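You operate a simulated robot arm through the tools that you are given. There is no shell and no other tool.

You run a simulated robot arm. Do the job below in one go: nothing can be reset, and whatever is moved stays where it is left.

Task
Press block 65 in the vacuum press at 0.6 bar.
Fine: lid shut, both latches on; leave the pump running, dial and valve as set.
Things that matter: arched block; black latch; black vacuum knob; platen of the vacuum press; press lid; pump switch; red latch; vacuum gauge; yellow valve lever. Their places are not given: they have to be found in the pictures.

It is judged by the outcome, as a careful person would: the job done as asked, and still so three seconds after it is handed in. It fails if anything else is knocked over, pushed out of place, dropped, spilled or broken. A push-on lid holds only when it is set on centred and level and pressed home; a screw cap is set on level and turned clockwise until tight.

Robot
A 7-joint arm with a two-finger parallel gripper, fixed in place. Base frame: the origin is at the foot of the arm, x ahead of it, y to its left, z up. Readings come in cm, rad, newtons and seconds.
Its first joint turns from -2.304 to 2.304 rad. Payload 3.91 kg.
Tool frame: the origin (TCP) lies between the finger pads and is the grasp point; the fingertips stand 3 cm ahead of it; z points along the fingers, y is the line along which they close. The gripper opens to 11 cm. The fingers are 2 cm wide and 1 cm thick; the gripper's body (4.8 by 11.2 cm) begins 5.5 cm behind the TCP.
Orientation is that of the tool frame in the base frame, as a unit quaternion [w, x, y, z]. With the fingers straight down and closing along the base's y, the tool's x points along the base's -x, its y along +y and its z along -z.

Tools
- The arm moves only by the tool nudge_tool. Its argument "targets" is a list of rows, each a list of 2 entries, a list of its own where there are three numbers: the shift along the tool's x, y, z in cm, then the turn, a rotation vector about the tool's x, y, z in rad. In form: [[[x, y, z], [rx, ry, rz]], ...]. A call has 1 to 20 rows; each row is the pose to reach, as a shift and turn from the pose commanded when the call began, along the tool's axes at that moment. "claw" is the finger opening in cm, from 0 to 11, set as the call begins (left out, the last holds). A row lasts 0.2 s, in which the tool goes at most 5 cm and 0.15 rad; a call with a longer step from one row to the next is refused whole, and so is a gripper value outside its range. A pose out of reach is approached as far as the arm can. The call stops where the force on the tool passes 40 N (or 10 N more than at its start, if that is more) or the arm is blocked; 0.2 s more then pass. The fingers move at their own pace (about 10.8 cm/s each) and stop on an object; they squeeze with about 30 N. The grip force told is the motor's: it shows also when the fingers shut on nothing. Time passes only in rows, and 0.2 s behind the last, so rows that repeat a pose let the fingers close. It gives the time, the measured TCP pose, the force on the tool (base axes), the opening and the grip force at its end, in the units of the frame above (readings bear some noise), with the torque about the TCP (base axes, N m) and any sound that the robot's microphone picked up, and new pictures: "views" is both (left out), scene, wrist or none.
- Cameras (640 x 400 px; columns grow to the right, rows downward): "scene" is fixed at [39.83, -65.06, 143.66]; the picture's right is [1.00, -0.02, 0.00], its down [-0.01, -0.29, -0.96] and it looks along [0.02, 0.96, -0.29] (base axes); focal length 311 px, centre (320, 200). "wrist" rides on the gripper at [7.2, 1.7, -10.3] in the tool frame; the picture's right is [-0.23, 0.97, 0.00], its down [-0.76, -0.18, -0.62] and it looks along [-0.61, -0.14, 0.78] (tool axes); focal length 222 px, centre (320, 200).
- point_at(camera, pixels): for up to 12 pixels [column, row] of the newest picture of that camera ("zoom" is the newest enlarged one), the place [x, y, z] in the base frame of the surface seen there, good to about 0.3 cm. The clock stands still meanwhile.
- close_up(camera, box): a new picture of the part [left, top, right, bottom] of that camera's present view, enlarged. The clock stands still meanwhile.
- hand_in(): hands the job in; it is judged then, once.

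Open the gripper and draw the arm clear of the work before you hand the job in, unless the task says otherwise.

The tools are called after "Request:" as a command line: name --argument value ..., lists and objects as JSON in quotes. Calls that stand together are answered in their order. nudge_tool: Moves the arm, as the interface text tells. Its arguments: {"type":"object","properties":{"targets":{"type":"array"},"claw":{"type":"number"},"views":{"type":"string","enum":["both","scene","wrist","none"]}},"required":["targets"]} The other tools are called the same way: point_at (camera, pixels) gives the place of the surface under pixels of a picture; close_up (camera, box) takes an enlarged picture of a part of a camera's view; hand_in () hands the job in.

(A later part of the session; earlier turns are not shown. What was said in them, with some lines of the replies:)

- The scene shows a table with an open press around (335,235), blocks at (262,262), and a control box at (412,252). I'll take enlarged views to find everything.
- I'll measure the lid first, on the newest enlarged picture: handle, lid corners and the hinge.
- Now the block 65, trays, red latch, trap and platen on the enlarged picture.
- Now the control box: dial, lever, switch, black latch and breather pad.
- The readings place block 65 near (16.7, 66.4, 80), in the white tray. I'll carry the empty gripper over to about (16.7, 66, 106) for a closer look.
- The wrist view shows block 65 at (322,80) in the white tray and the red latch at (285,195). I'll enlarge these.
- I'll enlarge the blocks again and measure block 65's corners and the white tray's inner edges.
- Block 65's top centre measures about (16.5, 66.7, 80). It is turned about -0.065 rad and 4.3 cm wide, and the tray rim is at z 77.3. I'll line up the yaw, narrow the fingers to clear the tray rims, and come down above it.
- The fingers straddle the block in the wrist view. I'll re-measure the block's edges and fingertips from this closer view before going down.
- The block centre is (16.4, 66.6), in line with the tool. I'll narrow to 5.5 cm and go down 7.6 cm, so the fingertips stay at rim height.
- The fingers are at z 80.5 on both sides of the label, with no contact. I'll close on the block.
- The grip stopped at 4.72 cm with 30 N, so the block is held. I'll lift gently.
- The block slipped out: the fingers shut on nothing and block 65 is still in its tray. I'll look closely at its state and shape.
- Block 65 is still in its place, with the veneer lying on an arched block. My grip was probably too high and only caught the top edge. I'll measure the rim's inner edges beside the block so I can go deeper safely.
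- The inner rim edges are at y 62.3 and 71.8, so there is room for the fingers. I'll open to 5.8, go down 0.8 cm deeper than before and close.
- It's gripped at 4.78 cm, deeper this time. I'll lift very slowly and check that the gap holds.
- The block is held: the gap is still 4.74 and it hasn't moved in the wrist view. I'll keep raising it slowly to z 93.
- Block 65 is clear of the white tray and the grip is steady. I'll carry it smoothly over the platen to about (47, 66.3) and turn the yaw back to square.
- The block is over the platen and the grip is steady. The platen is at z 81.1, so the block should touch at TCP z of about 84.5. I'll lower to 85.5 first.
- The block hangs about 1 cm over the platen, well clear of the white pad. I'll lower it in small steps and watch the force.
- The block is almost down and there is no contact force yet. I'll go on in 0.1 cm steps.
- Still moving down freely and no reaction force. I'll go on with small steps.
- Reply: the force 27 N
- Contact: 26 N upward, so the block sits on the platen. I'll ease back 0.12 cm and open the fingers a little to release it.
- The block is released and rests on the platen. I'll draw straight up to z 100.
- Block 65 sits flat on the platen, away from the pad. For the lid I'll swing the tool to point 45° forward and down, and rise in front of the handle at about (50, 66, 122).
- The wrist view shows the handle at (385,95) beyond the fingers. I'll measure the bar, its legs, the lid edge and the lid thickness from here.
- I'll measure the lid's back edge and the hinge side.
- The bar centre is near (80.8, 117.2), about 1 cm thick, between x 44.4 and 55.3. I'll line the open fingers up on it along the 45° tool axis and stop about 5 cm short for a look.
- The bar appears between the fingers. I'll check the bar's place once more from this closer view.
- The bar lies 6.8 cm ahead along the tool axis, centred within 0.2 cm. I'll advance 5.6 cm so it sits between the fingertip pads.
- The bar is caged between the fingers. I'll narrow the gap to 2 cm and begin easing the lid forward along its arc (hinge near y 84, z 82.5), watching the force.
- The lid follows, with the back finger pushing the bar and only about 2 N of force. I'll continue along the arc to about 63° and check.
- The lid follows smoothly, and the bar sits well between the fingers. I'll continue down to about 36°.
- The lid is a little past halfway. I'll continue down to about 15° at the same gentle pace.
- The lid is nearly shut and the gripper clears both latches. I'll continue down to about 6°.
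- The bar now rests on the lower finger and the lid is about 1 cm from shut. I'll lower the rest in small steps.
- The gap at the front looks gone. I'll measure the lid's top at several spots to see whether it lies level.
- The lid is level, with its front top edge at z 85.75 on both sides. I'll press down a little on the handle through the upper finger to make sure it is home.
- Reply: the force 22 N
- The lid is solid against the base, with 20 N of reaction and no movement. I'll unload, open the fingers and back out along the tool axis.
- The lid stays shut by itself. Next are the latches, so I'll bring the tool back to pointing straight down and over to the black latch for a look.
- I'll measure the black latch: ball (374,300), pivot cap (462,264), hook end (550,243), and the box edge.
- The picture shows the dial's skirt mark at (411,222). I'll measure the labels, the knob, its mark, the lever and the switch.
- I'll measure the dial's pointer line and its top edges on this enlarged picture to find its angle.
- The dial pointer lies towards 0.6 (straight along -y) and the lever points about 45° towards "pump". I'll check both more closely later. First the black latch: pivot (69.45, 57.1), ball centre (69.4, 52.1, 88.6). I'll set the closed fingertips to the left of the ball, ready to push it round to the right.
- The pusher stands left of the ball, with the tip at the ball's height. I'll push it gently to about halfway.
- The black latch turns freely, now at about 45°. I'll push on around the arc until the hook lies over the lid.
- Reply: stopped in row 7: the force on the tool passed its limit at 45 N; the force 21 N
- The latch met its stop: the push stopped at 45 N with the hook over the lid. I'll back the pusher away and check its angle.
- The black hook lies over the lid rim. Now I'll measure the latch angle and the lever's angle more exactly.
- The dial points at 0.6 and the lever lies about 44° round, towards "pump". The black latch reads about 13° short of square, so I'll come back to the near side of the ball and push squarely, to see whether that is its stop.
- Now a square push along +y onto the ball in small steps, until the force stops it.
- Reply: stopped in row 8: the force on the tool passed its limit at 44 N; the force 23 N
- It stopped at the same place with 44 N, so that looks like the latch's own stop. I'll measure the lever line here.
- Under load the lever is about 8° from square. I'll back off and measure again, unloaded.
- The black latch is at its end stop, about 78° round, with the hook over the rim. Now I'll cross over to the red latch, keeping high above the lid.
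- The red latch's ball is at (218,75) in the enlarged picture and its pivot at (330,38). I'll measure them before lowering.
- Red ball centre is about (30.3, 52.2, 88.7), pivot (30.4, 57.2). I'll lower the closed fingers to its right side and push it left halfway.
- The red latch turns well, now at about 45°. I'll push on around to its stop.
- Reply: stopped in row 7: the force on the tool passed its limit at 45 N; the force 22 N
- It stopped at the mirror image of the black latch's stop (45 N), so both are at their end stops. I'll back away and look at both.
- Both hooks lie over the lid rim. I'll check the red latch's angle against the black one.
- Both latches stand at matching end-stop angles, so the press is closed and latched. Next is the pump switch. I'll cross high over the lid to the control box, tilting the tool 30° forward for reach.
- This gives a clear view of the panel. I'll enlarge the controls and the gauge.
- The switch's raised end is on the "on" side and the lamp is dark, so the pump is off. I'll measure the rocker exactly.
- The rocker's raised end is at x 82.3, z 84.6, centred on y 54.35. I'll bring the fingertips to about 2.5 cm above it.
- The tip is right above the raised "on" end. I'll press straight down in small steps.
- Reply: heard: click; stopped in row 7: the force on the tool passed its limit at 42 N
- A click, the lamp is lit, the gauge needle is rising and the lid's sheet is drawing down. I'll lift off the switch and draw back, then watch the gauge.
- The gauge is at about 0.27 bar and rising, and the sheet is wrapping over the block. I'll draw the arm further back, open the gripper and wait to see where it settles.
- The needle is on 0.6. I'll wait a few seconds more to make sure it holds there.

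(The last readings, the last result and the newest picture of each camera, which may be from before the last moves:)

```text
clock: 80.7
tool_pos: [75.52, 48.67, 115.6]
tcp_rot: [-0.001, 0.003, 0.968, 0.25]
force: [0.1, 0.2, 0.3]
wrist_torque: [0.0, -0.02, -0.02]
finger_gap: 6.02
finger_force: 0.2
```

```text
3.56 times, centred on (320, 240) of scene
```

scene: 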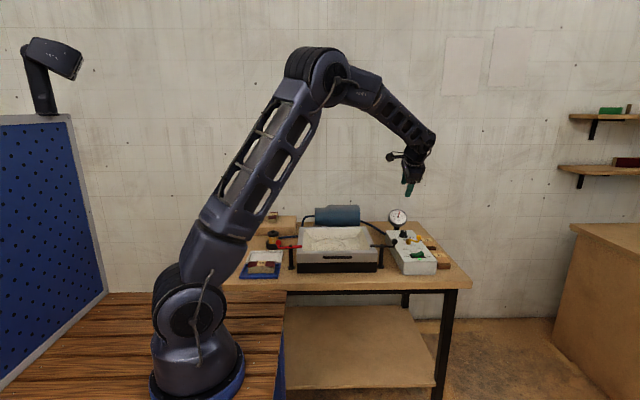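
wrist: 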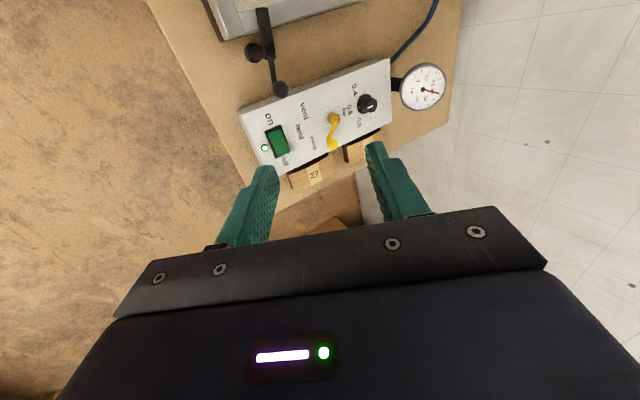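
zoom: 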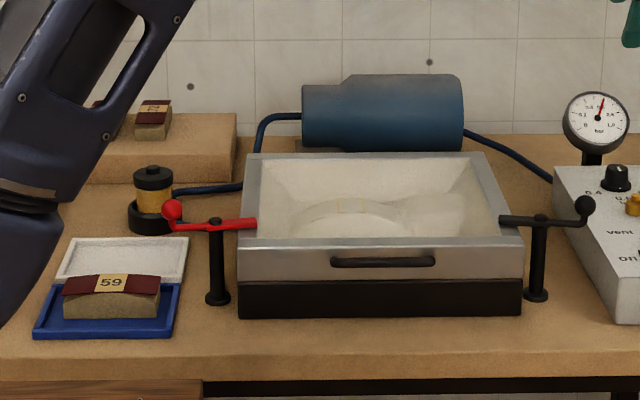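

The needle has held on 0.6 bar for four seconds. The lid is shut, both latches are on, the pump lamp is lit, the sheet is drawn tight over the block, and the arm is clear with the gripper open. I'll hand the job in.

Request:
hand_in

```text
The job is handed in.
```

Block 65 is being pressed in the vacuum press, and the gauge held steady on 0.6 bar for four seconds before I handed the job in.

- **Press:** the lid is shut and both latches are turned over it to their end stops, which are about 10° short of square on both sides.
- **Controls:** I switched the pump on and left it running, with its lamp lit. The dial was already at 0.6 and the valve lever at "pump", so I left both alone.
- **Slip on pickup:** my first grip on block 65 was too shallow. It slipped out at the start of the lift and stayed in its white tray. I took a deeper grip and set it on the platen, clear of the white pad there.
- **Everything else:** I saw nothing else knocked over or moved. The arm is drawn clear with the gripper open.
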